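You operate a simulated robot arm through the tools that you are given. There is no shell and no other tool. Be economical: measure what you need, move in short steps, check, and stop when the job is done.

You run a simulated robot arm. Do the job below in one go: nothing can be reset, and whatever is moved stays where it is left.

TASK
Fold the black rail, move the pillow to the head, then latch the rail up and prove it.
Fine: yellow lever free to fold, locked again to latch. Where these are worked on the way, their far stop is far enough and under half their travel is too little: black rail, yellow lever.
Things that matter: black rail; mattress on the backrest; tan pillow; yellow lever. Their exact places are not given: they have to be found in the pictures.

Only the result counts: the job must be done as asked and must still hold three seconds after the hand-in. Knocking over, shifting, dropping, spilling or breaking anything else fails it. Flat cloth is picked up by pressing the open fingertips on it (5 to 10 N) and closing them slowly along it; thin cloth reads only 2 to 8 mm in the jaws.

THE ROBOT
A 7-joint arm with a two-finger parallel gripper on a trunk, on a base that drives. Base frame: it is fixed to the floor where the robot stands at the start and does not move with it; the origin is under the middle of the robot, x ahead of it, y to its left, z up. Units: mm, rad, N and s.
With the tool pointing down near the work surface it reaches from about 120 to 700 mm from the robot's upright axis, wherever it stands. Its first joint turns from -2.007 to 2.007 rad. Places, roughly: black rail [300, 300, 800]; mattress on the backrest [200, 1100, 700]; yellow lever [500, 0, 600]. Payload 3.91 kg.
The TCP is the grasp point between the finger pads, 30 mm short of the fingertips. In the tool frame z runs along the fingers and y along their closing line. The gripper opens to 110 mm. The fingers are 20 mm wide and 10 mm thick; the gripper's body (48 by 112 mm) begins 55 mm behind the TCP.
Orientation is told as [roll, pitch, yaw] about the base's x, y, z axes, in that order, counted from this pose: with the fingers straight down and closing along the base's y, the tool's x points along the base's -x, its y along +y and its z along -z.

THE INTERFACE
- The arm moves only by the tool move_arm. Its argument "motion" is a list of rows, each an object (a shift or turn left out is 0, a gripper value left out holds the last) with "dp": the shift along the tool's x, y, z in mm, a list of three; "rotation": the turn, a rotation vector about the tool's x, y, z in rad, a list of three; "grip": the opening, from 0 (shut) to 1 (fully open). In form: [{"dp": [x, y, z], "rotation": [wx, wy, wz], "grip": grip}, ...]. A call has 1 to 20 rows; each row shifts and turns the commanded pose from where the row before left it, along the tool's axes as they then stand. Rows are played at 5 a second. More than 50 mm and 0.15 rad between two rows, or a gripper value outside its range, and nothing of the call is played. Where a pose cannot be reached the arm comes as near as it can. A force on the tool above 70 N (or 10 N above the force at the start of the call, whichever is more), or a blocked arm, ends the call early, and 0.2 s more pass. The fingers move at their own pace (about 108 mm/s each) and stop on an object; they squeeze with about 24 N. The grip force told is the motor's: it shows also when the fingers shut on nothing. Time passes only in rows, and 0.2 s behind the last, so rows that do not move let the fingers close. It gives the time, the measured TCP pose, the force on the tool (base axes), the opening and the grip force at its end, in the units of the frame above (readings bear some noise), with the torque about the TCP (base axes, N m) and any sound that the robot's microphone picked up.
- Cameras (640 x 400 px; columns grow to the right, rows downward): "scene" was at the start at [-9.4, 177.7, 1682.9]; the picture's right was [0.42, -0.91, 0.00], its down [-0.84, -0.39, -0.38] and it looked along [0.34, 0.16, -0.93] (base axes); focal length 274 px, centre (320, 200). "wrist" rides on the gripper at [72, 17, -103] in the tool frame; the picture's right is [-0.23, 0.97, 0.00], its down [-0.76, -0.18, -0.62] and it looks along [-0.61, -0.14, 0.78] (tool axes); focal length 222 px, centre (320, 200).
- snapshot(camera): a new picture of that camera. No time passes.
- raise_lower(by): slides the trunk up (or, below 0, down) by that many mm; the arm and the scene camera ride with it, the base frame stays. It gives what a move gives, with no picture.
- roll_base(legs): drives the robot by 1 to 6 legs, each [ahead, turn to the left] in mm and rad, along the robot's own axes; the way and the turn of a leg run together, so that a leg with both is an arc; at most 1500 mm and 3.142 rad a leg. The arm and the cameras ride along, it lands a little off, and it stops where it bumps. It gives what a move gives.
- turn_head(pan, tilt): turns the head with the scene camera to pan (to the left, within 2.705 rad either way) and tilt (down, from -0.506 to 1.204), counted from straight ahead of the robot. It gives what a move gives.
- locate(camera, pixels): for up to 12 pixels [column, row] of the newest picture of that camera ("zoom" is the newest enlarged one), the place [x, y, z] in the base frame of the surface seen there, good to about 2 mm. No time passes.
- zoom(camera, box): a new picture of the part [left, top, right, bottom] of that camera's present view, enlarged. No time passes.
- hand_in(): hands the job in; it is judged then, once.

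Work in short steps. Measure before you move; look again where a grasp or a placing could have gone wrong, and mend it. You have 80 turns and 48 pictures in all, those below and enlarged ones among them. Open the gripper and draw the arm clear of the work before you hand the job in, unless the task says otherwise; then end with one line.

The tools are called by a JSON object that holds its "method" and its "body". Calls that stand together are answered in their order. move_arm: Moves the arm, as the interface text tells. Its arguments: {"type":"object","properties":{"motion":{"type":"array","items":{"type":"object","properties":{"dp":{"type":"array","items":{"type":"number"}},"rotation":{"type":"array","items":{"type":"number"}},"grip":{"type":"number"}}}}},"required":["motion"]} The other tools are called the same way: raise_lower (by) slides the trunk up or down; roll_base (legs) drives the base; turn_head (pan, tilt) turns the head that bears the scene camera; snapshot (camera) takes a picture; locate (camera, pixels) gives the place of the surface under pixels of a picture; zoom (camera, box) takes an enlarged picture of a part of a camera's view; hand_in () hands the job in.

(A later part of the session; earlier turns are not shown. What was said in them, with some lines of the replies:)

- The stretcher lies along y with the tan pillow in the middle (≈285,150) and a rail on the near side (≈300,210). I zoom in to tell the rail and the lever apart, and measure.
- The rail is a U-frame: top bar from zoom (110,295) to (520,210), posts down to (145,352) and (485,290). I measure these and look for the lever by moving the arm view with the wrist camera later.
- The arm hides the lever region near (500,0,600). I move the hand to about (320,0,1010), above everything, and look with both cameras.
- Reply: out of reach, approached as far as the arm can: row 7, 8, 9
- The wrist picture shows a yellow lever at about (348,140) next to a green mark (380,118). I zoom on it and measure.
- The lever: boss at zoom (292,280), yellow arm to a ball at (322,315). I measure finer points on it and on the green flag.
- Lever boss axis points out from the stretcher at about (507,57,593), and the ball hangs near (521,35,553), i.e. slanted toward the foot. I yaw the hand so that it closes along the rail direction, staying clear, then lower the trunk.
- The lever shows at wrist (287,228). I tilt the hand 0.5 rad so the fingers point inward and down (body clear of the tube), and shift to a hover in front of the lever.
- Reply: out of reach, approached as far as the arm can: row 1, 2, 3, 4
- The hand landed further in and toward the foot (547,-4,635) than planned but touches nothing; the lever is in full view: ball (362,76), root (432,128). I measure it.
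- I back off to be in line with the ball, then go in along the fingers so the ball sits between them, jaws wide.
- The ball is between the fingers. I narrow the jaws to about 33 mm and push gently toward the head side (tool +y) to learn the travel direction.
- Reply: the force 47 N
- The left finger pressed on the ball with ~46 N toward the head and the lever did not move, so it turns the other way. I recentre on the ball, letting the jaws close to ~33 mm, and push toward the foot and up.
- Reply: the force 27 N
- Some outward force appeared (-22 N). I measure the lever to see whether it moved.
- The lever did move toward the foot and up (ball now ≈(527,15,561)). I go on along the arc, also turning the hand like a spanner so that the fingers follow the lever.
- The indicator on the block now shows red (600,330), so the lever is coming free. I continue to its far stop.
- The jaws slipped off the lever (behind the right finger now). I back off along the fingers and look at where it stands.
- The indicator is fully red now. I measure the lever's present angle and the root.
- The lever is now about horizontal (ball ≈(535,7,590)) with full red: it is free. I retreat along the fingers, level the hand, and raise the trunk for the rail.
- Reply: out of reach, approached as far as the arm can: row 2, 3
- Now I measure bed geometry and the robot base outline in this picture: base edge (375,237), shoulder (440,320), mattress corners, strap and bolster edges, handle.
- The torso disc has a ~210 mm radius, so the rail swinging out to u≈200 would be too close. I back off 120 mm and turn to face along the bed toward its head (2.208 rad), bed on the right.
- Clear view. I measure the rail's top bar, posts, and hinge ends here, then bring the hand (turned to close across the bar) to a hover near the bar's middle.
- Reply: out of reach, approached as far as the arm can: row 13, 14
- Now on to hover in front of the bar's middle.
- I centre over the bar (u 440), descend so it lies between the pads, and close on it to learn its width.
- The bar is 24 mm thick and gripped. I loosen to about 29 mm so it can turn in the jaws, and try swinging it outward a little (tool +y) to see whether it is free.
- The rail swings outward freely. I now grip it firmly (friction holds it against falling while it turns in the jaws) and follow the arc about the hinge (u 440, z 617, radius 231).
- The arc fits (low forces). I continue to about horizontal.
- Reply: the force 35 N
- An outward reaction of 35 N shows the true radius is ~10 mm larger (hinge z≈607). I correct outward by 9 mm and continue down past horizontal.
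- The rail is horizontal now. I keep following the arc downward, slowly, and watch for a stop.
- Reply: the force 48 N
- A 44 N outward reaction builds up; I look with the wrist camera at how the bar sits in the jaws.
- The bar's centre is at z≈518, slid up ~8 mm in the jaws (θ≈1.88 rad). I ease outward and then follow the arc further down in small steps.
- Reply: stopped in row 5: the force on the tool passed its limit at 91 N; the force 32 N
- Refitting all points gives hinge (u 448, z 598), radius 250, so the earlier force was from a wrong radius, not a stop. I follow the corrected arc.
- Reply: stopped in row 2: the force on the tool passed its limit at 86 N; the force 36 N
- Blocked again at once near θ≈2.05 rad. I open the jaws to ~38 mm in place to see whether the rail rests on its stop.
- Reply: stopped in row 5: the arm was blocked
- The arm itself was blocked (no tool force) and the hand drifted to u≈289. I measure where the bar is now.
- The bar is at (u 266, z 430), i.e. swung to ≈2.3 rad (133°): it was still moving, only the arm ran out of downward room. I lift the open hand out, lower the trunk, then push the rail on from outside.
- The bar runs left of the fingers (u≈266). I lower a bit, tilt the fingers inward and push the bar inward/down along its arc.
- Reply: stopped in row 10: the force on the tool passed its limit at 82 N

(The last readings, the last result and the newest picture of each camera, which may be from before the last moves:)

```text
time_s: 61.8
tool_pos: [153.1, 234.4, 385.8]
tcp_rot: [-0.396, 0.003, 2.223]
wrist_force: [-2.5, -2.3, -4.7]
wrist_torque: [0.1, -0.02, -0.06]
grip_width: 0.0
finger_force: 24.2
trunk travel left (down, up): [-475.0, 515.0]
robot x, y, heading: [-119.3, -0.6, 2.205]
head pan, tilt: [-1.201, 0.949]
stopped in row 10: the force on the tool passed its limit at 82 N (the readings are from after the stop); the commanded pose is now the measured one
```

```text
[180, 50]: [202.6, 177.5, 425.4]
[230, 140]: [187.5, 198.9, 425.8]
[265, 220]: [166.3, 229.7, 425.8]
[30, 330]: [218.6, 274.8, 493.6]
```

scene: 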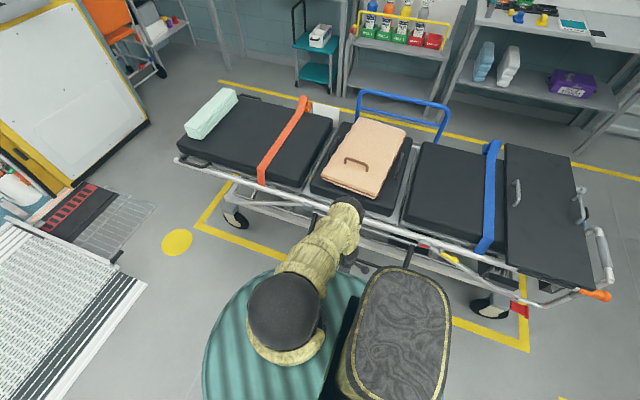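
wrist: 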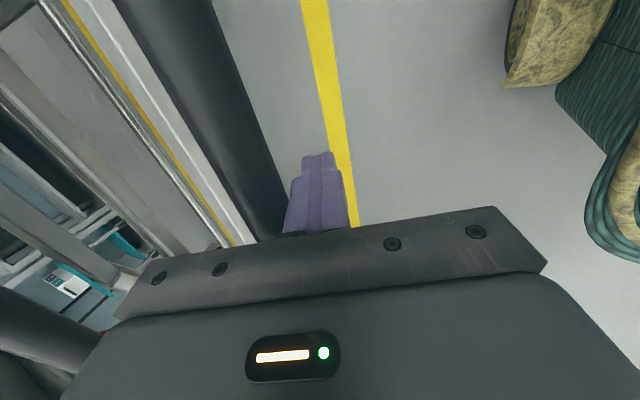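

Rail now ≈2.38 rad (136°) with a hard 82 N block: that is its far stop, so it is folded. I withdraw the hand, raise the trunk, and measure the pillow and floor obstacles on the way to the head from the last scene picture.

{"method": "locate", "body": {"camera": "scene", "pixels": [[155, 205], [145, 285], [115, 250], [150, 120], [70, 190], [323, 183], [360, 120], [405, 128], [375, 197], [345, 160], [368, 165], [357, 158]]}}

{"method": "move_arm", "body": {"motion": [{"dp": [0, 25, -10]}, {"dp": [0, 25, -20]}, {"rotation": [-0.1, 0, 0]}, {"rotation": [-0.1, 0, 0]}, {"rotation": [-0.1, 0, 0]}, {"rotation": [-0.1, 0, 0]}, {}]}}

{"method": "raise_lower", "body": {"by": 515}}

```text
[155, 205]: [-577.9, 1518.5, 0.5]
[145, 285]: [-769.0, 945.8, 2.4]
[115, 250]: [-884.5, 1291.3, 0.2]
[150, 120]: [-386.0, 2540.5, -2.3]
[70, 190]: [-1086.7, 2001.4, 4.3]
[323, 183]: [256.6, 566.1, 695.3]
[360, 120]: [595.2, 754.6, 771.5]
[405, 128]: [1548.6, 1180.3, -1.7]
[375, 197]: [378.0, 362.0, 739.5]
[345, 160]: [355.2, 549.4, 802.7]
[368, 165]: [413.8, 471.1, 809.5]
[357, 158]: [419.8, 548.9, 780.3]
```

```text
time_s: 63.4
tool_pos: [108.2, 200.0, 394.7]
tcp_rot: [0.004, 0.005, 2.224]
wrist_force: [0.0, 0.0, -0.3]
wrist_torque: [0.03, -0.02, -0.02]
grip_width: 0.0
finger_force: 24.4
trunk travel left (down, up): [-475.0, 515.0]
robot x, y, heading: [-121.4, 3.5, 2.203]
head pan, tilt: [-1.201, 0.949]
```

```text
refused: 515 is not a number from -400 to 400
```

Pillow: centre ≈(487,558), length axis at ~30°, handle bar centre ≈(385,500,808) near its near end. I raise the trunk 400 and drive diagonally closer (right and ahead), keeping off the folded rail.

{"method": "raise_lower", "body": {"by": 400}}

{"method": "move_arm", "body": {"motion": [{"dp": [0, 0, -25], "rotation": [0, 0, 0.065]}, {"dp": [0, 0, -25], "rotation": [0, 0, 0.065]}, {"dp": [0, 0, -25], "grip": 0.8}, {"dp": [0, 0, -25]}, {}]}}

{"method": "roll_base", "body": {"legs": [[0, -0.75], [140, 0], [0, 0.75]]}}

{"method": "snapshot", "body": {"camera": "scene"}}

```text
time_s: 67.2
tool_pos: [107.5, 200.8, 793.9]
tcp_rot: [0.001, 0.006, 2.223]
wrist_force: [1.1, -1.0, 0.1]
wrist_torque: [-0.01, 0.0, 0.04]
grip_width: 0.0
finger_force: 24.2
trunk travel left (down, up): [-875.0, 115.0]
robot x, y, heading: [-119.5, 0.5, 2.204]
head pan, tilt: [-1.201, 0.949]
```

```text
time_s: 68.4
tool_pos: [108.2, 200.5, 895.8]
tcp_rot: [0.003, 0.005, 2.094]
wrist_force: [0.3, -1.0, 0.2]
wrist_torque: [0.03, 0.01, 0.01]
grip_width: 88.1
finger_force: 0.1
trunk travel left (down, up): [-875.0, 115.0]
robot x, y, heading: [-119.8, 2.3, 2.2]
head pan, tilt: [-1.201, 0.949]
```

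```text
time_s: 75.5
tool_pos: [120.6, 341.6, 894.1]
tcp_rot: [0.001, 0.006, 2.104]
wrist_force: [0.1, -0.2, 0.3]
wrist_torque: [0.01, 0.02, 0.0]
grip_width: 88.1
finger_force: 0.1
trunk travel left (down, up): [-875.0, 115.0]
robot x, y, heading: [-103.4, 135.4, 2.216]
head pan, tilt: [-1.201, 0.949]
```

```text
17 pictures are left
```

scene: 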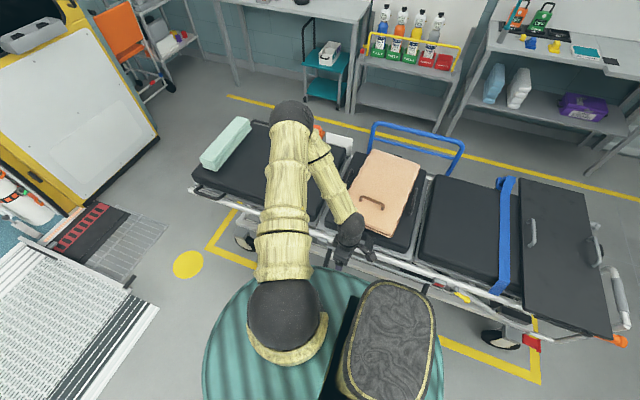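

Robot is at u≈0, d≈-170. I zoom on the handle (372,200) for a precise grasp point.

{"method": "zoom", "body": {"camera": "scene", "box": [335, 145, 425, 245]}}

```text
4.00 times, centred on (380, 195) of scene
```

zoom: 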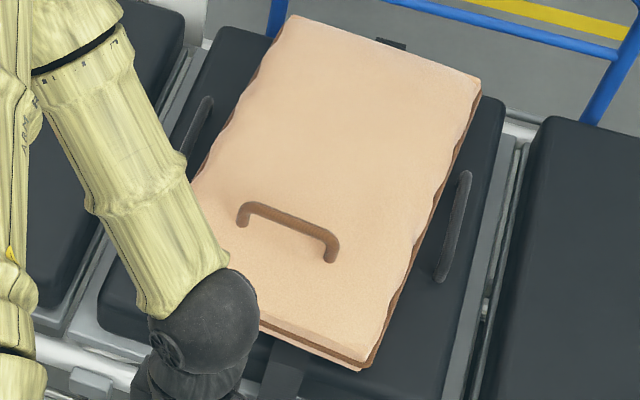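

{"method": "locate", "body": {"camera": "zoom", "pixels": [[258, 208], [290, 219], [320, 232], [242, 218], [334, 255], [292, 235], [285, 15], [480, 75], [368, 355], [420, 200], [300, 300], [380, 60]]}}

```text
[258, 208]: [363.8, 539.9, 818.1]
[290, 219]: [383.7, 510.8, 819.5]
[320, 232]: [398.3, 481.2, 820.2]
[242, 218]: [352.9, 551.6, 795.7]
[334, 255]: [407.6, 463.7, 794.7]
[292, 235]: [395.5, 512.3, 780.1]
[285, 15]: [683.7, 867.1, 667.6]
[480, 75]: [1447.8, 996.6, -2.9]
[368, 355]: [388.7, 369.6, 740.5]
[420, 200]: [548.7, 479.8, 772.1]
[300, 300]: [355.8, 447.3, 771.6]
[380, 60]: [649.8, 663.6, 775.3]
```

Handle bar: centre ≈(381,508), top z 820, along −60°, matching the hand's yaw. I move above it and descend most of the way with open jaws.

{"method": "move_arm", "body": {"motion": [{"dp": [-1.4, -38.7, 0]}, {"dp": [-1.4, -38.7, 0]}, {"dp": [-1.4, -38.7, 0]}, {"dp": [-1.4, -38.7, 0]}, {"dp": [-1.4, -38.7, 0]}, {"dp": [-1.4, -38.7, 0]}, {"dp": [-1.4, -38.7, 0]}, {"dp": [-1.4, -38.7, 0]}, {}, {"dp": [0, 0, 25], "grip": 0.6}, {}]}}

{"method": "snapshot", "body": {"camera": "wrist"}}

```text
time_s: 77.9
tool_pos: [380.9, 507.1, 869.7]
tcp_rot: [0.001, 0.006, 2.105]
wrist_force: [0.8, -0.7, -0.1]
wrist_torque: [-0.04, 0.0, -0.02]
grip_width: 66.0
finger_force: 0.0
trunk travel left (down, up): [-875.0, 115.0]
robot x, y, heading: [-106.0, 138.5, 2.22]
head pan, tilt: [-1.201, 0.949]
```

```text
15 pictures are left
```

wrist: 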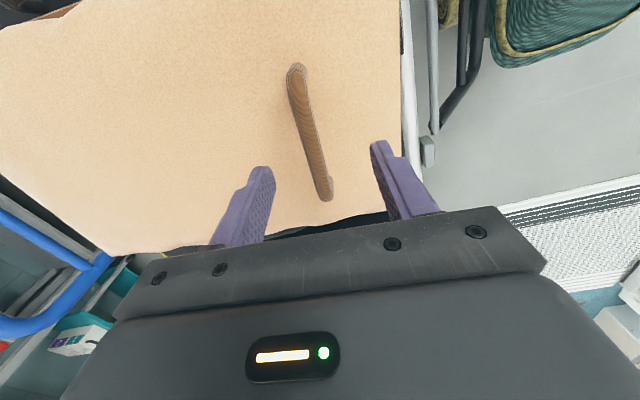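

The handle lies between the fingers. I descend to TCP z≈813, close, and make a small test lift.

{"method": "move_arm", "body": {"motion": [{"dp": [0, 0, 25]}, {"dp": [0, 0, 20]}, {"dp": [0, 0, 11]}, {"grip": 0.3}, {"grip": 0}, {}, {}, {"dp": [0, 0, -10]}, {"dp": [0, 0, -15]}, {}]}}

{"method": "snapshot", "body": {"camera": "scene"}}

```text
time_s: 80.1
tool_pos: [383.1, 507.3, 837.4]
tcp_rot: [0.004, 0.006, 2.102]
wrist_force: [0.6, 0.0, -3.6]
wrist_torque: [-0.23, 0.47, 0.01]
grip_width: 13.7
finger_force: 23.9
trunk travel left (down, up): [-875.0, 115.0]
robot x, y, heading: [-104.7, 139.1, 2.216]
head pan, tilt: [-1.201, 0.949]
```

```text
14 pictures are left
```

scene: 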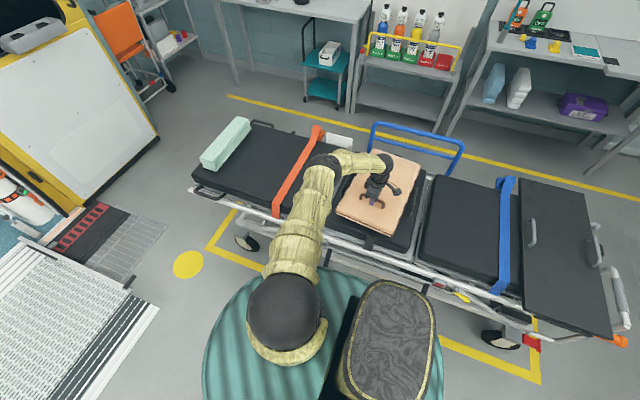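

It came up with only ~3.6 N and the grip bears the torque. I raise it 100 mm with the trunk and check.

{"method": "raise_lower", "body": {"by": 100}}

{"method": "zoom", "body": {"camera": "scene", "box": [180, 90, 460, 260]}}

```text
time_s: 81.4
tool_pos: [381.4, 507.3, 937.5]
tcp_rot: [0.001, 0.007, 2.103]
wrist_force: [0.3, 0.6, -4.7]
wrist_torque: [-0.25, 0.44, 0.05]
grip_width: 13.5
finger_force: 24.0
trunk travel left (down, up): [-975.0, 15.0]
robot x, y, heading: [-102.4, 143.5, 2.216]
head pan, tilt: [-1.201, 0.949]
```

```text
2.29 times, centred on (320, 175) of scene
```

zoom: 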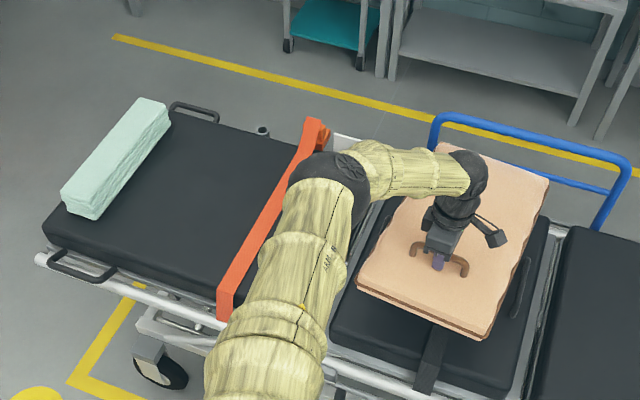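

The pillow hangs level. I drive 620 mm ahead along the bed, then look.

{"method": "roll_base", "body": {"legs": [[620, 0]]}}

{"method": "snapshot", "body": {"camera": "scene"}}

```text
time_s: 85.4
tool_pos: [11.8, 1000.4, 937.8]
tcp_rot: [0.0, 0.004, 2.101]
wrist_force: [0.6, 0.2, -4.4]
wrist_torque: [-0.28, 0.43, -0.02]
grip_width: 13.5
finger_force: 23.8
trunk travel left (down, up): [-975.0, 15.0]
robot x, y, heading: [-475.6, 630.8, 2.211]
head pan, tilt: [-1.201, 0.949]
```

```text
12 pictures are left
```

scene: 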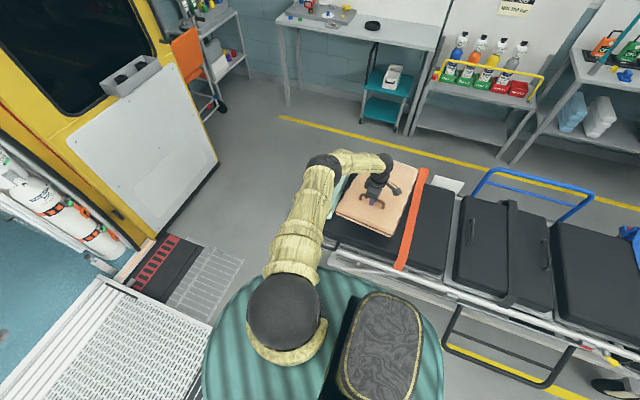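

The pillow hovers between bolster and strap. I measure its corners, the strap's head edge and the bolster.

{"method": "locate", "body": {"camera": "scene", "pixels": [[338, 213], [394, 235], [413, 169], [392, 264], [412, 205], [420, 172], [333, 205], [352, 178], [330, 236], [385, 258], [345, 226], [404, 215]]}}

{"method": "zoom", "body": {"camera": "scene", "box": [300, 140, 460, 280]}}

```text
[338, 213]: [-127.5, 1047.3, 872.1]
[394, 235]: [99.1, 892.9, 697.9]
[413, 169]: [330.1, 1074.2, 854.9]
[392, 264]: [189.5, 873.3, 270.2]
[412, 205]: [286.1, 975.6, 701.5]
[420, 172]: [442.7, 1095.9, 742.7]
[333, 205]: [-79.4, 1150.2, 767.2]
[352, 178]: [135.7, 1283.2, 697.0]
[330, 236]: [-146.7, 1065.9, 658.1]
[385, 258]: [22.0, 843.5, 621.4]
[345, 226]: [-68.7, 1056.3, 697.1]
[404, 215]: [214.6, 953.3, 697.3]
```

```text
2.86 times, centred on (380, 210) of scene
```

zoom: 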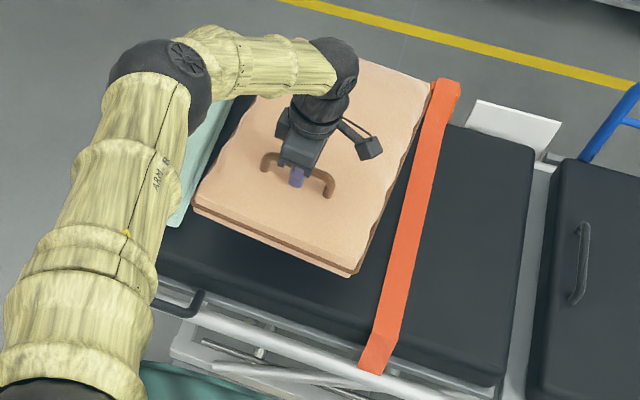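

The pillow (d −918…−637) fits between strap (−625) and bolster (−960). I square it to the bed, shift it 40 mm inward, then lower the trunk by 95 mm.

{"method": "move_arm", "body": {"motion": [{"dp": [2, -10, 0], "rotation": [0, 0, -0.04]}, {"dp": [2, -10, 0], "rotation": [0, 0, -0.04]}, {"dp": [2, -10, 0], "rotation": [0, 0, -0.035]}, {"dp": [2, -10, 0]}, {}]}}

{"method": "raise_lower", "body": {"by": -95}}

{"method": "zoom", "body": {"camera": "scene", "box": [300, 120, 460, 260]}}

```text
time_s: 86.6
tool_pos: [48.7, 1015.7, 937.2]
tcp_rot: [0.003, 0.004, 2.216]
wrist_force: [0.2, -0.1, -4.4]
wrist_torque: [-0.32, 0.37, -0.01]
grip_width: 13.7
finger_force: 24.1
trunk travel left (down, up): [-975.0, 15.0]
robot x, y, heading: [-476.5, 632.8, 2.215]
head pan, tilt: [-1.201, 0.949]
```

```text
time_s: 87.9
tool_pos: [50.1, 1015.2, 843.8]
tcp_rot: [0.002, 0.008, 2.217]
wrist_force: [0.0, 0.5, -2.7]
wrist_torque: [-0.02, 0.03, 0.02]
grip_width: 13.3
finger_force: 23.8
trunk travel left (down, up): [-880.0, 110.0]
robot x, y, heading: [-477.4, 629.2, 2.217]
head pan, tilt: [-1.201, 0.949]
```

```text
2.86 times, centred on (380, 190) of scene
```

zoom: 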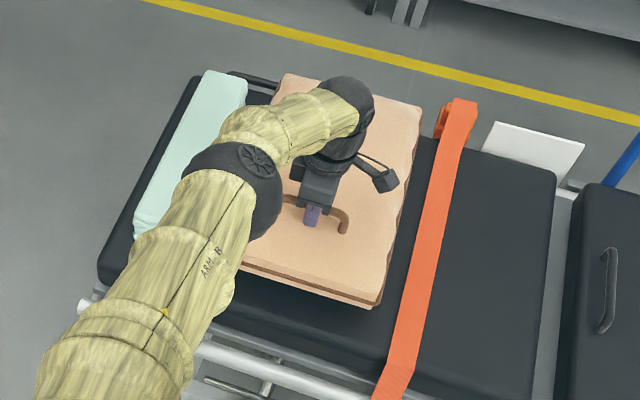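

Torque vanished, so the pillow begins to touch. I lower in small steps, then open and lift off.

{"method": "move_arm", "body": {"motion": [{"dp": [0, 0, 6]}, {"dp": [0, 0, 6]}, {"dp": [0, 0, 6]}, {}]}}

```text
time_s: 88.9
tool_pos: [47.3, 1014.6, 824.9]
tcp_rot: [0.001, 0.005, 2.218]
wrist_force: [-0.5, 0.0, -2.3]
wrist_torque: [-0.13, -0.18, 0.0]
grip_width: 13.6
finger_force: 24.4
trunk travel left (down, up): [-880.0, 110.0]
robot x, y, heading: [-476.2, 634.1, 2.215]
head pan, tilt: [-1.201, 0.949]
```

{"method": "move_arm", "body": {"motion": [{"dp": [0, 0, 4]}, {"dp": [0, 0, 4]}, {"dp": [0, 0, 3]}, {}]}}

```text
time_s: 89.9
tool_pos: [43.3, 1014.5, 817.1]
tcp_rot: [-0.003, 0.005, 2.216]
wrist_force: [10.5, 3.6, 22.3]
wrist_torque: [0.0, -0.03, -0.03]
grip_width: 13.4
finger_force: 24.2
out of reach, approached as far as the arm can: row 2
trunk travel left (down, up): [-880.0, 110.0]
robot x, y, heading: [-476.3, 631.9, 2.217]
head pan, tilt: [-1.201, 0.949]
```

The pillow is down (22 N upward reaction). I ease up 3 mm, open, and lift clear, then look.

{"method": "move_arm", "body": {"motion": [{"dp": [0, 0, -3]}, {"grip": 0.2}, {"grip": 0.5}, {}, {"dp": [0, 0, -20]}, {"dp": [0, 0, -30]}, {"dp": [0, 15, -40]}, {"dp": [0, 30, -20]}, {"dp": [0, 40, 0]}, {"dp": [0, 40, 0]}, {"dp": [0, 40, 0]}, {"dp": [0, 40, 0]}, {"dp": [0, 40, 0]}, {}]}}

{"method": "snapshot", "body": {"camera": "scene"}}

```text
time_s: 92.9
tool_pos: [-151.8, 865.1, 927.9]
tcp_rot: [0.003, 0.005, 2.218]
wrist_force: [-0.2, 0.1, 0.2]
wrist_torque: [-0.01, -0.04, 0.01]
grip_width: 55.0
finger_force: 0.0
trunk travel left (down, up): [-880.0, 110.0]
robot x, y, heading: [-475.9, 629.9, 2.213]
head pan, tilt: [-1.201, 0.949]
```

```text
9 pictures are left
```

scene: 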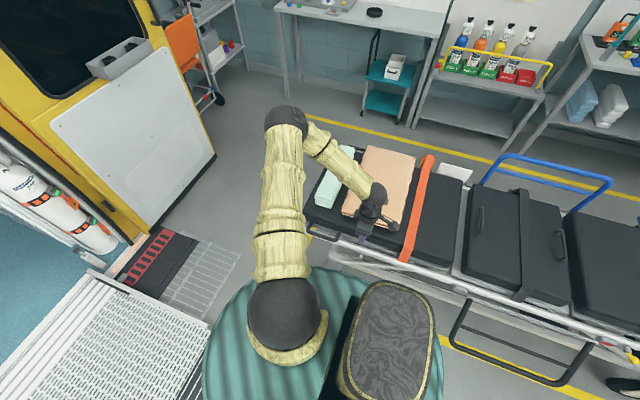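

The pillow lies squarely on the backrest mattress beside the bolster. Now I drive back to the rail, ending about 100 mm farther from the bed, and set the trunk for one stroke over the whole rail arc.

{"method": "roll_base", "body": {"legs": [[0, -0.134], [-696, 0], [0, 0.134]]}}

{"method": "raise_lower", "body": {"by": -220}}

{"method": "snapshot", "body": {"camera": "wrist"}}

```text
time_s: 98.9
tool_pos: [192.6, 254.1, 927.7]
tcp_rot: [0.002, 0.006, 2.222]
wrist_force: [0.4, -0.4, 0.3]
wrist_torque: [0.01, 0.0, -0.02]
grip_width: 54.9
finger_force: 0.0
trunk travel left (down, up): [-880.0, 110.0]
robot x, y, heading: [-131.3, 15.9, 2.223]
head pan, tilt: [-1.201, 0.949]
```

```text
time_s: 101.2
tool_pos: [193.5, 255.1, 709.3]
tcp_rot: [0.002, 0.004, 2.222]
wrist_force: [-0.5, 0.0, -0.2]
wrist_torque: [0.01, 0.02, 0.0]
grip_width: 55.2
finger_force: 0.0
trunk travel left (down, up): [-660.0, 330.0]
robot x, y, heading: [-132.9, 14.4, 2.217]
head pan, tilt: [-1.201, 0.949]
```

```text
8 pictures are left
```

wrist: 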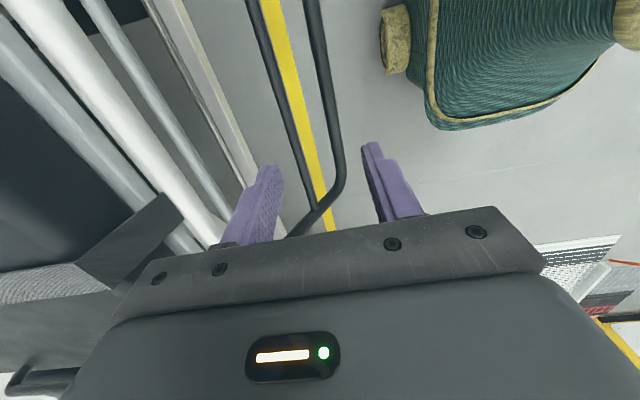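

Two bars are visible: outer (320,60)–(338,150) and inner (270,60)–(295,140). I measure them.

{"method": "locate", "body": {"camera": "wrist", "pixels": [[314, 20], [322, 70], [335, 140], [258, 30], [283, 110], [300, 165], [328, 200]]}}

```text
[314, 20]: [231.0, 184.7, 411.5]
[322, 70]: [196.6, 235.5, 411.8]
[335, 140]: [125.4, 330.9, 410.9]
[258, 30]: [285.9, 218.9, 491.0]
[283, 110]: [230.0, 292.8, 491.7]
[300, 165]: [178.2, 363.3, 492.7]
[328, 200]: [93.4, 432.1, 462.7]
```

The outer bar centre is at (u 297, z 400), θ≈2.49 rad. I come in with the hand tilted 0.4 rad so the gripper body clears the second bar, then grip.

{"method": "move_arm", "body": {"motion": [{"dp": [0, 29, 25]}, {"dp": [0, 28, 41]}, {"dp": [0, 0, 41]}, {"dp": [0, 0, 42], "rotation": [0.1, 0, 0]}, {"rotation": [0.1, 0, 0]}, {"rotation": [0.1, 0, 0]}, {"rotation": [0.1, 0, 0]}, {}]}}

{"method": "move_arm", "body": {"motion": [{"dp": [0, 4.5, 41]}, {"dp": [0, 4.5, 41]}, {"dp": [0, 4.5, 41]}, {"dp": [0, 3, 20]}, {"dp": [0, 1.5, 20]}, {"grip": 0.3}, {"grip": 0}, {}, {}]}}

```text
time_s: 103.0
tool_pos: [148.6, 218.7, 559.1]
tcp_rot: [-0.4, 0.006, 2.223]
wrist_force: [0.5, -0.1, -0.6]
wrist_torque: [0.02, 0.01, 0.02]
grip_width: 55.0
finger_force: 0.0
trunk travel left (down, up): [-660.0, 330.0]
robot x, y, heading: [-128.5, 21.8, 2.223]
head pan, tilt: [-1.201, 0.949]
```

```text
time_s: 104.2
tool_pos: [223.9, 332.7, 457.8]
tcp_rot: [-0.522, -0.063, 2.221]
wrist_force: [-12.6, -9.4, -28.6]
wrist_torque: [-0.63, 0.39, 0.14]
grip_width: 19.3
finger_force: 0.0
trunk travel left (down, up): [-660.0, 330.0]
robot x, y, heading: [-131.3, 18.9, 2.224]
head pan, tilt: [-1.201, 0.949]
stopped in row 6: the arm was blocked; the commanded pose is now the measured one
```

The arm hit its low limit and drifted to u≈378, z≈458. I look before moving out.

{"method": "snapshot", "body": {"camera": "wrist"}}

```text
7 pictures are left
```

wrist: 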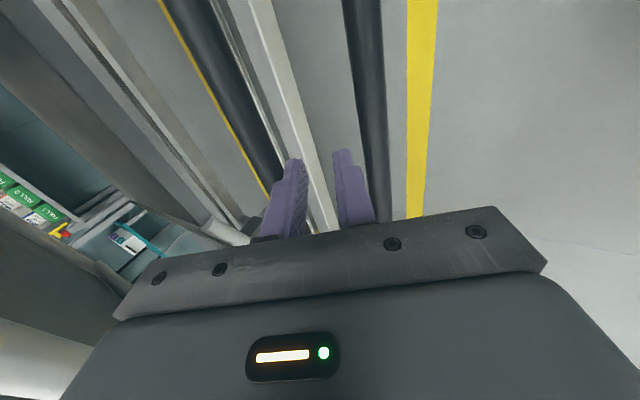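

{"method": "locate", "body": {"camera": "wrist", "pixels": [[362, 60], [375, 150], [200, 60], [250, 140], [300, 200]]}}

```text
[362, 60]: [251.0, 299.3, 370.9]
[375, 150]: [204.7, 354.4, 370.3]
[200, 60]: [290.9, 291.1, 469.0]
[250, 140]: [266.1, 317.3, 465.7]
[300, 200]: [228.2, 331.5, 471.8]
```

The rail has swung in to θ≈2.86 rad (bar u 380, z 359); my fingers stand between the bars, free. I back out along the fingers, then lower the trunk by 250 for reach and tilt the hand to 0.8 rad.

{"method": "move_arm", "body": {"motion": [{"dp": [0, 0, -25], "grip": 0.17}, {"dp": [0, 0, -35]}, {"dp": [0, 5, -40]}, {"dp": [0, 10, -40]}, {"dp": [0, 20, -30]}, {"dp": [0, 25, -10]}, {}]}}

{"method": "raise_lower", "body": {"by": -250}}

```text
time_s: 105.8
tool_pos: [115.7, 238.3, 583.0]
tcp_rot: [-0.525, -0.063, 2.225]
wrist_force: [-0.2, 0.5, -0.3]
wrist_torque: [0.01, 0.03, -0.05]
grip_width: 18.7
finger_force: 0.2
trunk travel left (down, up): [-660.0, 330.0]
robot x, y, heading: [-136.7, 14.1, 2.218]
head pan, tilt: [-1.201, 0.949]
```

```text
time_s: 108.4
tool_pos: [116.1, 239.0, 333.0]
tcp_rot: [-0.526, -0.064, 2.223]
wrist_force: [-0.5, -0.1, -0.3]
wrist_torque: [0.04, 0.01, 0.01]
grip_width: 18.7
finger_force: 0.0
trunk travel left (down, up): [-410.0, 580.0]
robot x, y, heading: [-131.9, 18.4, 2.223]
head pan, tilt: [-1.201, 0.949]
```

I tilt to 0.8 rad, open, go to a stand-off 100 mm short of the bar and take a picture.

{"method": "move_arm", "body": {"motion": [{"rotation": [0.1, 0, 0], "grip": 0.6}, {"rotation": [0.1, 0, 0]}, {"rotation": [0.075, 0, 0]}, {"dp": [0, -40, -5]}, {"dp": [0, -40, -5]}, {"dp": [0, -39, -5]}, {}]}}

{"method": "snapshot", "body": {"camera": "wrist"}}

```text
time_s: 110.0
tool_pos: [175.6, 278.5, 427.6]
tcp_rot: [-0.797, -0.063, 2.222]
wrist_force: [0.4, 0.2, -0.4]
wrist_torque: [0.01, -0.01, 0.0]
grip_width: 66.1
finger_force: 0.1
trunk travel left (down, up): [-410.0, 580.0]
robot x, y, heading: [-130.6, 14.7, 2.223]
head pan, tilt: [-1.201, 0.949]
```

```text
6 pictures are left
```

wrist: 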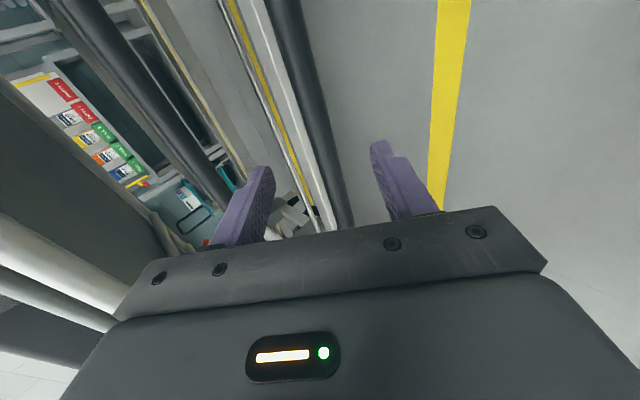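

{"method": "locate", "body": {"camera": "wrist", "pixels": [[300, 60], [320, 130], [338, 200], [130, 80], [200, 170]]}}

```text
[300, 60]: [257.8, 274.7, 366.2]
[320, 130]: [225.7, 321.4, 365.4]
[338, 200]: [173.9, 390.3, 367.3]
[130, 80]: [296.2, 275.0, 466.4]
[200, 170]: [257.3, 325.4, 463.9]
```

The bar centre is still ≈(u 380, z 357), dead ahead along the fingers. I go in 100 mm and grip.

{"method": "move_arm", "body": {"motion": [{"dp": [0, 0, 35]}, {"dp": [0, 0, 35]}, {"dp": [0, 0, 20]}, {"dp": [0, 0, 10]}, {}, {"grip": 0.3}, {"grip": 0}, {}, {}]}}

```text
time_s: 112.0
tool_pos: [234.0, 325.5, 360.4]
tcp_rot: [-0.802, -0.062, 2.223]
wrist_force: [8.2, 3.1, 8.7]
wrist_torque: [-0.73, -0.4, 0.71]
grip_width: 24.2
finger_force: 45.2
trunk travel left (down, up): [-410.0, 580.0]
robot x, y, heading: [-131.5, 17.2, 2.222]
head pan, tilt: [-1.201, 0.949]
```

Gripped (24.2 mm). I swing the rail outward and up along its arc (hinge u 448, z 598, radius 249), first part.

{"method": "move_arm", "body": {"motion": [{"dp": [0, 9.1, -18.7]}, {"dp": [0, 7.7, -20]}, {"dp": [0, 6.9, -24]}, {"dp": [0, 4.4, -24.5]}, {}]}}

```text
time_s: 113.2
tool_pos: [168.3, 275.2, 399.6]
tcp_rot: [-0.801, -0.067, 2.229]
wrist_force: [-3.9, 28.2, 5.5]
wrist_torque: [-0.24, -0.04, 1.16]
grip_width: 24.1
finger_force: 44.7
trunk travel left (down, up): [-410.0, 580.0]
robot x, y, heading: [-133.7, 17.6, 2.22]
head pan, tilt: [-1.201, 0.949]
```

On the arc. I continue, turning the hand back toward vertical as it rises.

{"method": "move_arm", "body": {"motion": [{"dp": [-4, 2, -24.9], "rotation": [-0.06, 0, 0]}, {"dp": [0, 1, -24.9], "rotation": [-0.06, 0, 0]}, {"dp": [0, 0, -24.9], "rotation": [-0.06, 0, 0]}, {"dp": [0, -0.9, -24.9], "rotation": [-0.06, 0, 0]}, {"dp": [0, -2, -24.8], "rotation": [-0.06, 0, 0]}, {"dp": [0, -3, -24.7], "rotation": [-0.06, 0, 0]}, {}]}}

```text
time_s: 114.6
tool_pos: [110.6, 222.0, 492.6]
tcp_rot: [-0.417, -0.069, 2.214]
wrist_force: [-5.1, -1.0, -6.4]
wrist_torque: [-0.52, -0.25, 0.86]
grip_width: 23.8
finger_force: 45.2
out of reach, approached as far as the arm can: row 5, 6
trunk travel left (down, up): [-410.0, 580.0]
robot x, y, heading: [-135.1, 20.3, 2.22]
head pan, tilt: [-1.201, 0.949]
stopped in row 6: the force on the tool passed its limit at 82 N (the readings are from after the stop); the commanded pose is now the measured one
```

The arm ran out of reach tilted this close to the trunk. I straighten the hand to vertical around the bar, then alternate trunk lifts with small outward shifts.

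{"method": "move_arm", "body": {"motion": [{"rotation": [-0.1, 0, 0]}, {"rotation": [-0.1, 0, 0]}, {"rotation": [-0.1, 0, 0]}, {"rotation": [-0.1, 0, 0]}, {"dp": [0, 6, 0]}, {}]}}

{"method": "raise_lower", "body": {"by": 30}}

```text
time_s: 116.0
tool_pos: [113.8, 223.2, 494.4]
tcp_rot: [-0.037, -0.069, 2.213]
wrist_force: [43.6, 31.9, 22.7]
wrist_torque: [0.92, -0.04, -0.09]
grip_width: 23.8
finger_force: 44.8
trunk travel left (down, up): [-410.0, 580.0]
robot x, y, heading: [-131.3, 18.5, 2.225]
head pan, tilt: [-1.201, 0.949]
```

```text
time_s: 116.8
tool_pos: [103.5, 215.8, 523.1]
tcp_rot: [-0.009, -0.066, 2.213]
wrist_force: [-9.6, -8.4, -10.4]
wrist_torque: [-0.45, -0.03, -0.1]
grip_width: 23.4
finger_force: 44.7
trunk travel left (down, up): [-440.0, 550.0]
robot x, y, heading: [-130.6, 18.1, 2.227]
head pan, tilt: [-1.201, 0.949]
```

Works (u 212, z 523, low force). I repeat in the same manner.

{"method": "move_arm", "body": {"motion": [{"dp": [0, 6, 0]}, {}]}}

{"method": "raise_lower", "body": {"by": 30}}

{"method": "move_arm", "body": {"motion": [{"dp": [0, 5, 0]}, {}]}}

{"method": "raise_lower", "body": {"by": 40}}

{"method": "raise_lower", "body": {"by": 40}}

```text
time_s: 117.3
tool_pos: [103.4, 215.7, 522.6]
tcp_rot: [-0.023, -0.068, 2.214]
wrist_force: [4.7, 3.5, -11.3]
wrist_torque: [-0.82, -0.4, -0.18]
grip_width: 23.7
finger_force: 45.3
trunk travel left (down, up): [-440.0, 550.0]
robot x, y, heading: [-131.9, 20.7, 2.225]
head pan, tilt: [-1.201, 0.949]
```

```text
time_s: 118.1
tool_pos: [96.9, 210.6, 554.3]
tcp_rot: [-0.007, -0.069, 2.21]
wrist_force: [-43.4, -33.4, -15.3]
wrist_torque: [-0.01, 0.22, -0.04]
grip_width: 23.7
finger_force: 44.5
trunk travel left (down, up): [-470.0, 520.0]
robot x, y, heading: [-129.8, 15.0, 2.223]
head pan, tilt: [-1.201, 0.949]
```

```text
time_s: 118.7
tool_pos: [98.2, 211.3, 553.7]
tcp_rot: [-0.018, -0.068, 2.214]
wrist_force: [-24.9, -22.0, -15.2]
wrist_torque: [-0.7, -0.12, -0.08]
grip_width: 23.6
finger_force: 45.2
trunk travel left (down, up): [-470.0, 520.0]
robot x, y, heading: [-132.5, 19.6, 2.223]
head pan, tilt: [-1.201, 0.949]
```

```text
time_s: 119.5
tool_pos: [92.6, 207.9, 594.5]
tcp_rot: [-0.009, -0.068, 2.211]
wrist_force: [-43.3, -37.1, -2.6]
wrist_torque: [-0.47, 0.25, 0.04]
grip_width: 23.7
finger_force: 44.6
trunk travel left (down, up): [-510.0, 480.0]
robot x, y, heading: [-130.7, 22.3, 2.221]
head pan, tilt: [-1.201, 0.949]
```

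```text
time_s: 120.4
tool_pos: [93.4, 207.9, 635.7]
tcp_rot: [-0.011, -0.067, 2.213]
wrist_force: [-42.7, -34.7, 5.7]
wrist_torque: [-0.58, 0.37, 0.0]
grip_width: 23.7
finger_force: 45.2
trunk travel left (down, up): [-550.0, 440.0]
robot x, y, heading: [-129.6, 18.6, 2.223]
head pan, tilt: [-1.201, 0.949]
```

Past horizontal (u 199, z 636). I ease outward a little and go on with two more trunk lifts, shifting inward for the second.

{"method": "move_arm", "body": {"motion": [{"dp": [0, 5, 0]}, {}]}}

{"method": "raise_lower", "body": {"by": 50}}

{"method": "move_arm", "body": {"motion": [{"dp": [0, -6, 0]}, {}]}}

{"method": "raise_lower", "body": {"by": 30}}

```text
time_s: 121.0
tool_pos: [91.7, 206.6, 634.4]
tcp_rot: [-0.021, -0.066, 2.211]
wrist_force: [-24.2, -19.9, 2.4]
wrist_torque: [-0.2, 0.11, -0.04]
grip_width: 23.8
finger_force: 45.2
trunk travel left (down, up): [-550.0, 440.0]
robot x, y, heading: [-131.6, 19.3, 2.223]
head pan, tilt: [-1.201, 0.949]
```

```text
time_s: 121.9
tool_pos: [97.8, 212.5, 684.0]
tcp_rot: [-0.03, -0.071, 2.216]
wrist_force: [21.4, 13.6, -6.6]
wrist_torque: [-0.1, -0.8, -0.17]
grip_width: 23.8
finger_force: 44.7
trunk travel left (down, up): [-600.0, 390.0]
robot x, y, heading: [-130.1, 20.9, 2.221]
head pan, tilt: [-1.201, 0.949]
```

```text
time_s: 122.5
tool_pos: [97.8, 212.8, 683.6]
tcp_rot: [-0.017, -0.071, 2.213]
wrist_force: [7.8, 1.0, -7.0]
wrist_torque: [0.59, 0.25, -0.17]
grip_width: 23.4
finger_force: 45.0
trunk travel left (down, up): [-600.0, 390.0]
robot x, y, heading: [-130.4, 20.3, 2.224]
head pan, tilt: [-1.201, 0.949]
```

```text
time_s: 123.2
tool_pos: [104.8, 217.1, 712.6]
tcp_rot: [-0.031, -0.07, 2.214]
wrist_force: [37.2, 25.5, -18.4]
wrist_torque: [0.78, -0.46, -0.31]
grip_width: 23.7
finger_force: 45.2
trunk travel left (down, up): [-630.0, 360.0]
robot x, y, heading: [-131.1, 22.6, 2.227]
head pan, tilt: [-1.201, 0.949]
```

I shift inward to relieve the 45 N and then follow the upper arc with the arm.

{"method": "move_arm", "body": {"motion": [{"dp": [0, -8, 0]}, {"dp": [0, -8.9, -16]}, {"dp": [0, -9, -16]}, {"dp": [0, -11, -15]}, {"dp": [0, -11.5, -15]}, {"dp": [0, -13, -13]}, {"dp": [0, -13.5, -13]}, {"dp": [0, -15, -11]}, {"dp": [0, -15, -11]}, {}]}}

```text
time_s: 125.4
tool_pos: [184.6, 266.6, 827.7]
tcp_rot: [-0.023, -0.069, 2.212]
wrist_force: [-31.3, 0.0, 21.3]
wrist_torque: [-0.02, 0.82, -0.09]
grip_width: 23.6
finger_force: 45.6
trunk travel left (down, up): [-630.0, 360.0]
robot x, y, heading: [-127.3, 21.8, 2.221]
head pan, tilt: [-1.201, 0.949]
```

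On the arc. I bring it to upright with the last steps and listen for a latch sound.

{"method": "move_arm", "body": {"motion": [{"dp": [-3, -8, 4]}, {"dp": [0, -16, -8]}, {"dp": [0, -17, -8]}, {"dp": [0, -17.5, -6]}, {"dp": [0, -18, -5]}, {"dp": [0, -18, -3]}, {"dp": [0, -18, -2.5]}, {"dp": [0, -12, -1]}, {}]}}

```text
time_s: 127.4
tool_pos: [285.2, 342.8, 858.4]
tcp_rot: [-0.021, -0.07, 2.211]
wrist_force: [4.0, -14.7, -0.6]
wrist_torque: [-0.28, 0.28, -0.07]
grip_width: 23.7
finger_force: 44.6
trunk travel left (down, up): [-630.0, 360.0]
robot x, y, heading: [-129.2, 21.5, 2.223]
head pan, tilt: [-1.201, 0.949]
```

u=433 (originally 440 when latched). I push the last bit inward to its stop.

{"method": "move_arm", "body": {"motion": [{"dp": [0, -4, 0]}, {"dp": [0, -4, 0]}, {"dp": [0, -4, 0]}, {"dp": [0, -3, 0]}, {}]}}

{"method": "snapshot", "body": {"camera": "scene"}}

```text
time_s: 128.6
tool_pos: [296.1, 351.6, 857.1]
tcp_rot: [-0.019, -0.069, 2.211]
wrist_force: [-8.4, -16.5, 0.4]
wrist_torque: [-0.12, 0.27, -0.06]
grip_width: 23.4
finger_force: 44.9
trunk travel left (down, up): [-630.0, 360.0]
robot x, y, heading: [-129.9, 19.7, 2.223]
head pan, tilt: [-1.201, 0.949]
```

```text
5 pictures are left
```

scene: 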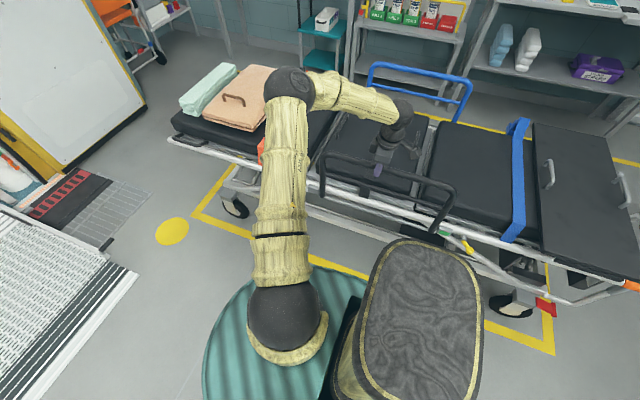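

Rail is upright. I compare its bar position with the original measurement.

{"method": "locate", "body": {"camera": "scene", "pixels": [[330, 158], [350, 165], [410, 181], [440, 187], [455, 199], [468, 242], [462, 239], [440, 222]]}}

{"method": "move_arm", "body": {"motion": [{"dp": [0, -4, 0]}, {"dp": [0, -4, 0]}, {}]}}

```text
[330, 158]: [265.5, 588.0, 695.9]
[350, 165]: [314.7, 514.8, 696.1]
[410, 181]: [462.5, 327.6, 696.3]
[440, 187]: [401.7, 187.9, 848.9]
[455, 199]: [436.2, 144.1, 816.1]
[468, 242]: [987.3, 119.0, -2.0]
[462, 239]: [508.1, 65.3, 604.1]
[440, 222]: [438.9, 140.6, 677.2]
```

```text
time_s: 129.4
tool_pos: [295.9, 350.9, 857.9]
tcp_rot: [-0.008, -0.069, 2.21]
wrist_force: [-47.5, -38.6, -10.5]
wrist_torque: [0.07, 0.56, 0.12]
grip_width: 23.6
finger_force: 45.0
trunk travel left (down, up): [-630.0, 360.0]
robot x, y, heading: [-131.2, 22.1, 2.219]
head pan, tilt: [-1.201, 0.949]
```

The rail is hard against its upright stop (61 N, bar at its original place). I relax, open, lift off and move outward, then drive back along the bed to the lever and lower the trunk.

{"method": "move_arm", "body": {"motion": [{"dp": [0, 6, 0]}, {"grip": 0.45}, {}, {"dp": [0, 0, -25]}, {"dp": [0, 0, -40]}, {"dp": [0, 30, -5]}, {"dp": [0, 40, 0], "grip": 0}, {"dp": [0, 40, 0]}, {"dp": [0, 30, 0]}, {}]}}

{"method": "roll_base", "body": {"legs": [[-340, 0]]}}

{"method": "raise_lower", "body": {"by": -200}}

{"method": "snapshot", "body": {"camera": "scene"}}

```text
time_s: 131.6
tool_pos: [187.9, 265.3, 924.3]
tcp_rot: [-0.022, -0.067, 2.214]
wrist_force: [0.4, -0.7, 0.6]
wrist_torque: [0.0, -0.05, -0.01]
grip_width: 0.0
finger_force: 23.6
trunk travel left (down, up): [-630.0, 360.0]
robot x, y, heading: [-129.3, 19.8, 2.22]
head pan, tilt: [-1.201, 0.949]
```

```text
time_s: 134.1
tool_pos: [391.7, -1.7, 924.5]
tcp_rot: [-0.022, -0.069, 2.213]
wrist_force: [-0.7, 0.8, -0.2]
wrist_torque: [-0.03, 0.0, -0.01]
grip_width: 0.1
finger_force: 24.3
trunk travel left (down, up): [-630.0, 360.0]
robot x, y, heading: [69.4, -248.4, 2.22]
head pan, tilt: [-1.201, 0.949]
```

```text
time_s: 136.3
tool_pos: [391.9, -2.5, 722.3]
tcp_rot: [-0.022, -0.067, 2.213]
wrist_force: [0.1, 0.0, 0.0]
wrist_torque: [0.02, 0.0, 0.02]
grip_width: 0.0
finger_force: 24.2
trunk travel left (down, up): [-430.0, 560.0]
robot x, y, heading: [69.5, -249.3, 2.219]
head pan, tilt: [-1.201, 0.949]
```

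```text
4 pictures are left
```

scene: 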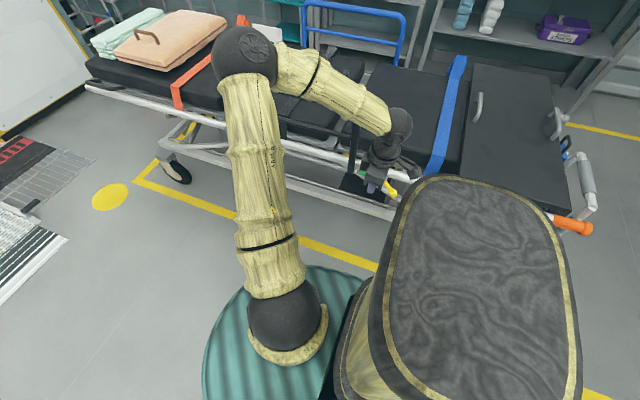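

The lever shows at about (392,187). I measure it.

{"method": "locate", "body": {"camera": "scene", "pixels": [[388, 183], [391, 189], [398, 185], [390, 193], [415, 160], [408, 180], [350, 150]]}}

```text
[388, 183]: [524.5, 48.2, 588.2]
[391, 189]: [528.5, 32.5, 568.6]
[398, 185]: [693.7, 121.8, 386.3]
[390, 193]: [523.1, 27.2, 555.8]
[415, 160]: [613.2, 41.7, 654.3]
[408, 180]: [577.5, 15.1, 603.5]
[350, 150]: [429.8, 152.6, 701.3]
```

The ball measures (523,27,556) — exactly its original locked place, so the lever seems to have returned by itself. I zoom in to check it and the indicator.

{"method": "zoom", "body": {"camera": "scene", "box": [320, 130, 440, 220]}}

```text
4.44 times, centred on (380, 175) of scene
```

zoom: 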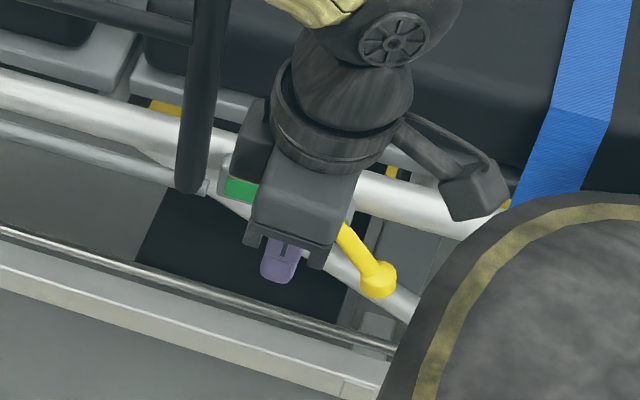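

Green shows at (240,190) and the lever is slanted down as at first. I measure finer, from this zoom.

{"method": "locate", "body": {"camera": "zoom", "pixels": [[378, 280], [385, 268], [360, 250], [345, 232], [240, 190], [190, 185]]}}

```text
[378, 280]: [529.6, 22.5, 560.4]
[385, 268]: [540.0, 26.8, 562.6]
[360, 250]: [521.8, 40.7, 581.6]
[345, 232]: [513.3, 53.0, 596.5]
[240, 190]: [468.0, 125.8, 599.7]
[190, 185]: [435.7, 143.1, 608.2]
```

It matches the locked place within error. To be certain it is fully home, I put the closed fingers on the foot side of the ball and press it gently toward the locked stop.

{"method": "move_arm", "body": {"motion": [{"dp": [45, 0, 0], "rotation": [0.1, 0, 0]}, {"dp": [45, 0, 0], "rotation": [0.1, 0, 0]}, {"rotation": [0.1, 0, 0]}, {"rotation": [0.1, 0, 0]}, {"rotation": [0.12, 0, 0]}, {"dp": [0, -5.5, 39]}, {"dp": [0, -5.5, 39]}, {"dp": [0, -5.5, 39]}, {"dp": [0, -5.5, 39]}, {"dp": [0, -5.5, 39]}, {}]}}

```text
time_s: 138.7
tool_pos: [538.8, 8.5, 563.8]
tcp_rot: [-0.541, -0.068, 2.211]
wrist_force: [0.7, 0.1, 0.1]
wrist_torque: [0.02, 0.01, -0.03]
grip_width: 0.3
finger_force: 23.9
trunk travel left (down, up): [-430.0, 560.0]
robot x, y, heading: [68.7, -247.1, 2.222]
head pan, tilt: [-1.201, 0.949]
```

At d 314 beside the ball without contact. I press toward −d in small steps.

{"method": "move_arm", "body": {"motion": [{"dp": [-4, 0, 0]}, {"dp": [-4, 0, 0]}, {"dp": [-3, 0, 0]}, {"dp": [-3, 0, 0]}, {}]}}

```text
time_s: 139.9
tool_pos: [536.2, 9.8, 566.0]
tcp_rot: [-0.538, -0.056, 2.195]
wrist_force: [43.8, -32.8, -14.7]
wrist_torque: [-1.01, -1.14, -0.78]
grip_width: 0.0
finger_force: 24.8
trunk travel left (down, up): [-430.0, 560.0]
robot x, y, heading: [72.9, -250.4, 2.219]
head pan, tilt: [-1.201, 0.949]
5 turns are left
```

Only 3 mm of motion and a 54 N reaction: the lever is at its locked stop. I withdraw, straighten, raise the trunk, and hover over the rail's top bar near its foot end for the pull test.

{"method": "move_arm", "body": {"motion": [{"dp": [10, 0, 0]}, {"dp": [0, 0, -40]}, {"dp": [0, 0, -40]}, {"dp": [0, 0, -40]}, {"dp": [0, 0, -30]}, {"rotation": [-0.13, 0, 0]}, {"rotation": [-0.13, 0, 0]}, {"rotation": [-0.13, 0, 0]}, {"rotation": [-0.13, 0, 0]}, {}]}}

{"method": "raise_lower", "body": {"by": 255}}

{"method": "move_arm", "body": {"motion": [{"dp": [-30, -10, 0], "grip": 0.6}, {"dp": [-30, -10, 0]}, {"dp": [-30, -10, 0]}, {"dp": [-30, -10, 0]}, {"dp": [-30, -10, 0]}, {"dp": [-30, -10, 0]}, {"dp": [-30, -10, 0]}, {"dp": [-20, -8, 0]}, {}]}}

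```text
time_s: 142.1
tool_pos: [479.7, -42.0, 694.3]
tcp_rot: [-0.02, -0.068, 2.214]
wrist_force: [-0.8, 0.0, 0.3]
wrist_torque: [-0.03, -0.02, -0.01]
grip_width: 0.1
finger_force: 23.8
trunk travel left (down, up): [-430.0, 560.0]
robot x, y, heading: [74.9, -246.2, 2.222]
head pan, tilt: [-1.201, 0.949]
```

```text
time_s: 144.7
tool_pos: [479.7, -42.3, 948.7]
tcp_rot: [-0.021, -0.069, 2.213]
wrist_force: [0.5, 0.0, 0.1]
wrist_torque: [0.03, 0.0, 0.01]
grip_width: 0.0
finger_force: 24.6
trunk travel left (down, up): [-685.0, 305.0]
robot x, y, heading: [71.9, -245.0, 2.221]
head pan, tilt: [-1.201, 0.949]
```

```text
time_s: 146.7
tool_pos: [405.4, 188.0, 966.9]
tcp_rot: [-0.02, -0.068, 2.215]
wrist_force: [0.7, 0.2, -0.4]
wrist_torque: [-0.01, -0.01, 0.01]
grip_width: 66.0
finger_force: 0.1
trunk travel left (down, up): [-685.0, 305.0]
robot x, y, heading: [71.5, -247.5, 2.224]
head pan, tilt: [-1.201, 0.949]
4 turns are left
```

Hovering at u 438, d 90. I descend onto the bar, grip it, then pull outward gently to prove the latch.

{"method": "move_arm", "body": {"motion": [{"dp": [0, -4, 30]}, {"dp": [0, 0, 30]}, {"dp": [0, 0, 30]}, {"dp": [0, 0, 20]}, {}, {"grip": 0.3}, {"grip": 0}, {}, {}]}}

{"method": "move_arm", "body": {"motion": [{"dp": [0, 4, 0]}, {"dp": [0, 4, 0]}, {"dp": [0, 4, 0]}, {"dp": [0, 3, 0]}, {}, {}]}}

```text
time_s: 148.7
tool_pos: [406.0, 198.0, 856.6]
tcp_rot: [-0.02, -0.068, 2.213]
wrist_force: [2.5, 1.6, -2.2]
wrist_torque: [0.12, -0.24, -0.08]
grip_width: 23.7
finger_force: 45.2
trunk travel left (down, up): [-685.0, 305.0]
robot x, y, heading: [70.9, -240.2, 2.224]
head pan, tilt: [-1.201, 0.949]
```

```text
time_s: 150.1
tool_pos: [395.4, 191.2, 856.4]
tcp_rot: [-0.024, -0.069, 2.212]
wrist_force: [22.7, 20.8, 12.0]
wrist_torque: [0.37, -0.47, -0.19]
grip_width: 23.6
finger_force: 45.2
trunk travel left (down, up): [-685.0, 305.0]
robot x, y, heading: [73.6, -248.3, 2.218]
head pan, tilt: [-1.201, 0.949]
3 turns are left
```

The pull meets a 31 N reaction after 12 mm of play (free it was ~4 N). I pull a little harder to confirm, then push it back, release and draw the arm clear.

{"method": "move_arm", "body": {"motion": [{"dp": [0, 4, 0]}, {"dp": [0, 3, 0]}, {}, {}]}}

{"method": "move_arm", "body": {"motion": [{"dp": [0, -8, 0]}, {"dp": [0, -7, 0]}, {"dp": [0, -4, 0]}, {}, {"grip": 0.3}, {"grip": 0.6}, {}, {"dp": [0, 0, -20]}, {"dp": [0, 0, -40]}, {"dp": [0, 0, -40]}, {"dp": [0, 40, 0]}, {"dp": [0, 40, 0]}, {"dp": [0, 40, 0]}, {}]}}

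{"method": "zoom", "body": {"camera": "scene", "box": [240, 60, 460, 240]}}

```text
time_s: 151.1
tool_pos: [397.0, 191.3, 856.5]
tcp_rot: [-0.037, -0.069, 2.213]
wrist_force: [49.9, 38.2, 15.0]
wrist_torque: [1.12, 0.03, -0.09]
grip_width: 23.5
finger_force: 44.5
trunk travel left (down, up): [-685.0, 305.0]
robot x, y, heading: [70.9, -242.8, 2.216]
head pan, tilt: [-1.201, 0.949]
```

```text
time_s: 154.1
tool_pos: [308.0, 119.8, 952.3]
tcp_rot: [-0.021, -0.068, 2.214]
wrist_force: [0.5, 0.5, 0.0]
wrist_torque: [0.0, 0.0, 0.02]
grip_width: 66.2
finger_force: 0.1
trunk travel left (down, up): [-685.0, 305.0]
robot x, y, heading: [75.5, -251.5, 2.224]
head pan, tilt: [-1.201, 0.949]
```

```text
2.22 times, centred on (350, 150) of scene
2 turns are left
```

zoom: 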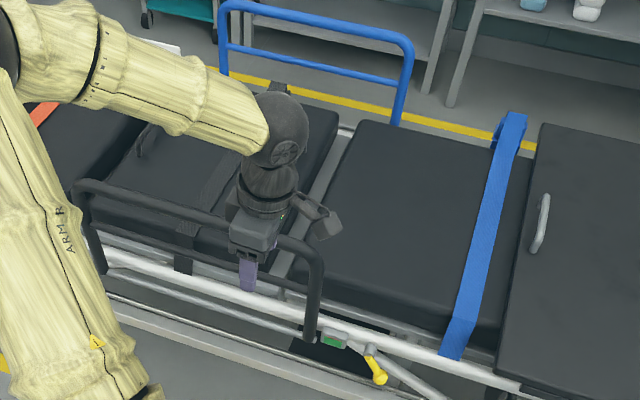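

The rail took a 63 N pull without moving further. It stands upright, the indicator at (335,340) is green, the lever is locked and the hand is clear, so I hand in.

{"method": "hand_in", "body": {}}

```text
The job is handed in.
```

The job is handed in: I folded the rail, moved the tan pillow onto the backrest mattress, and raised and latched the rail. To prove the latch, I pulled the rail outward: after about 12 mm of play it held at 63 N. The lever was back in its locked place when I looked, and pressing it against its stop hardly moved it.
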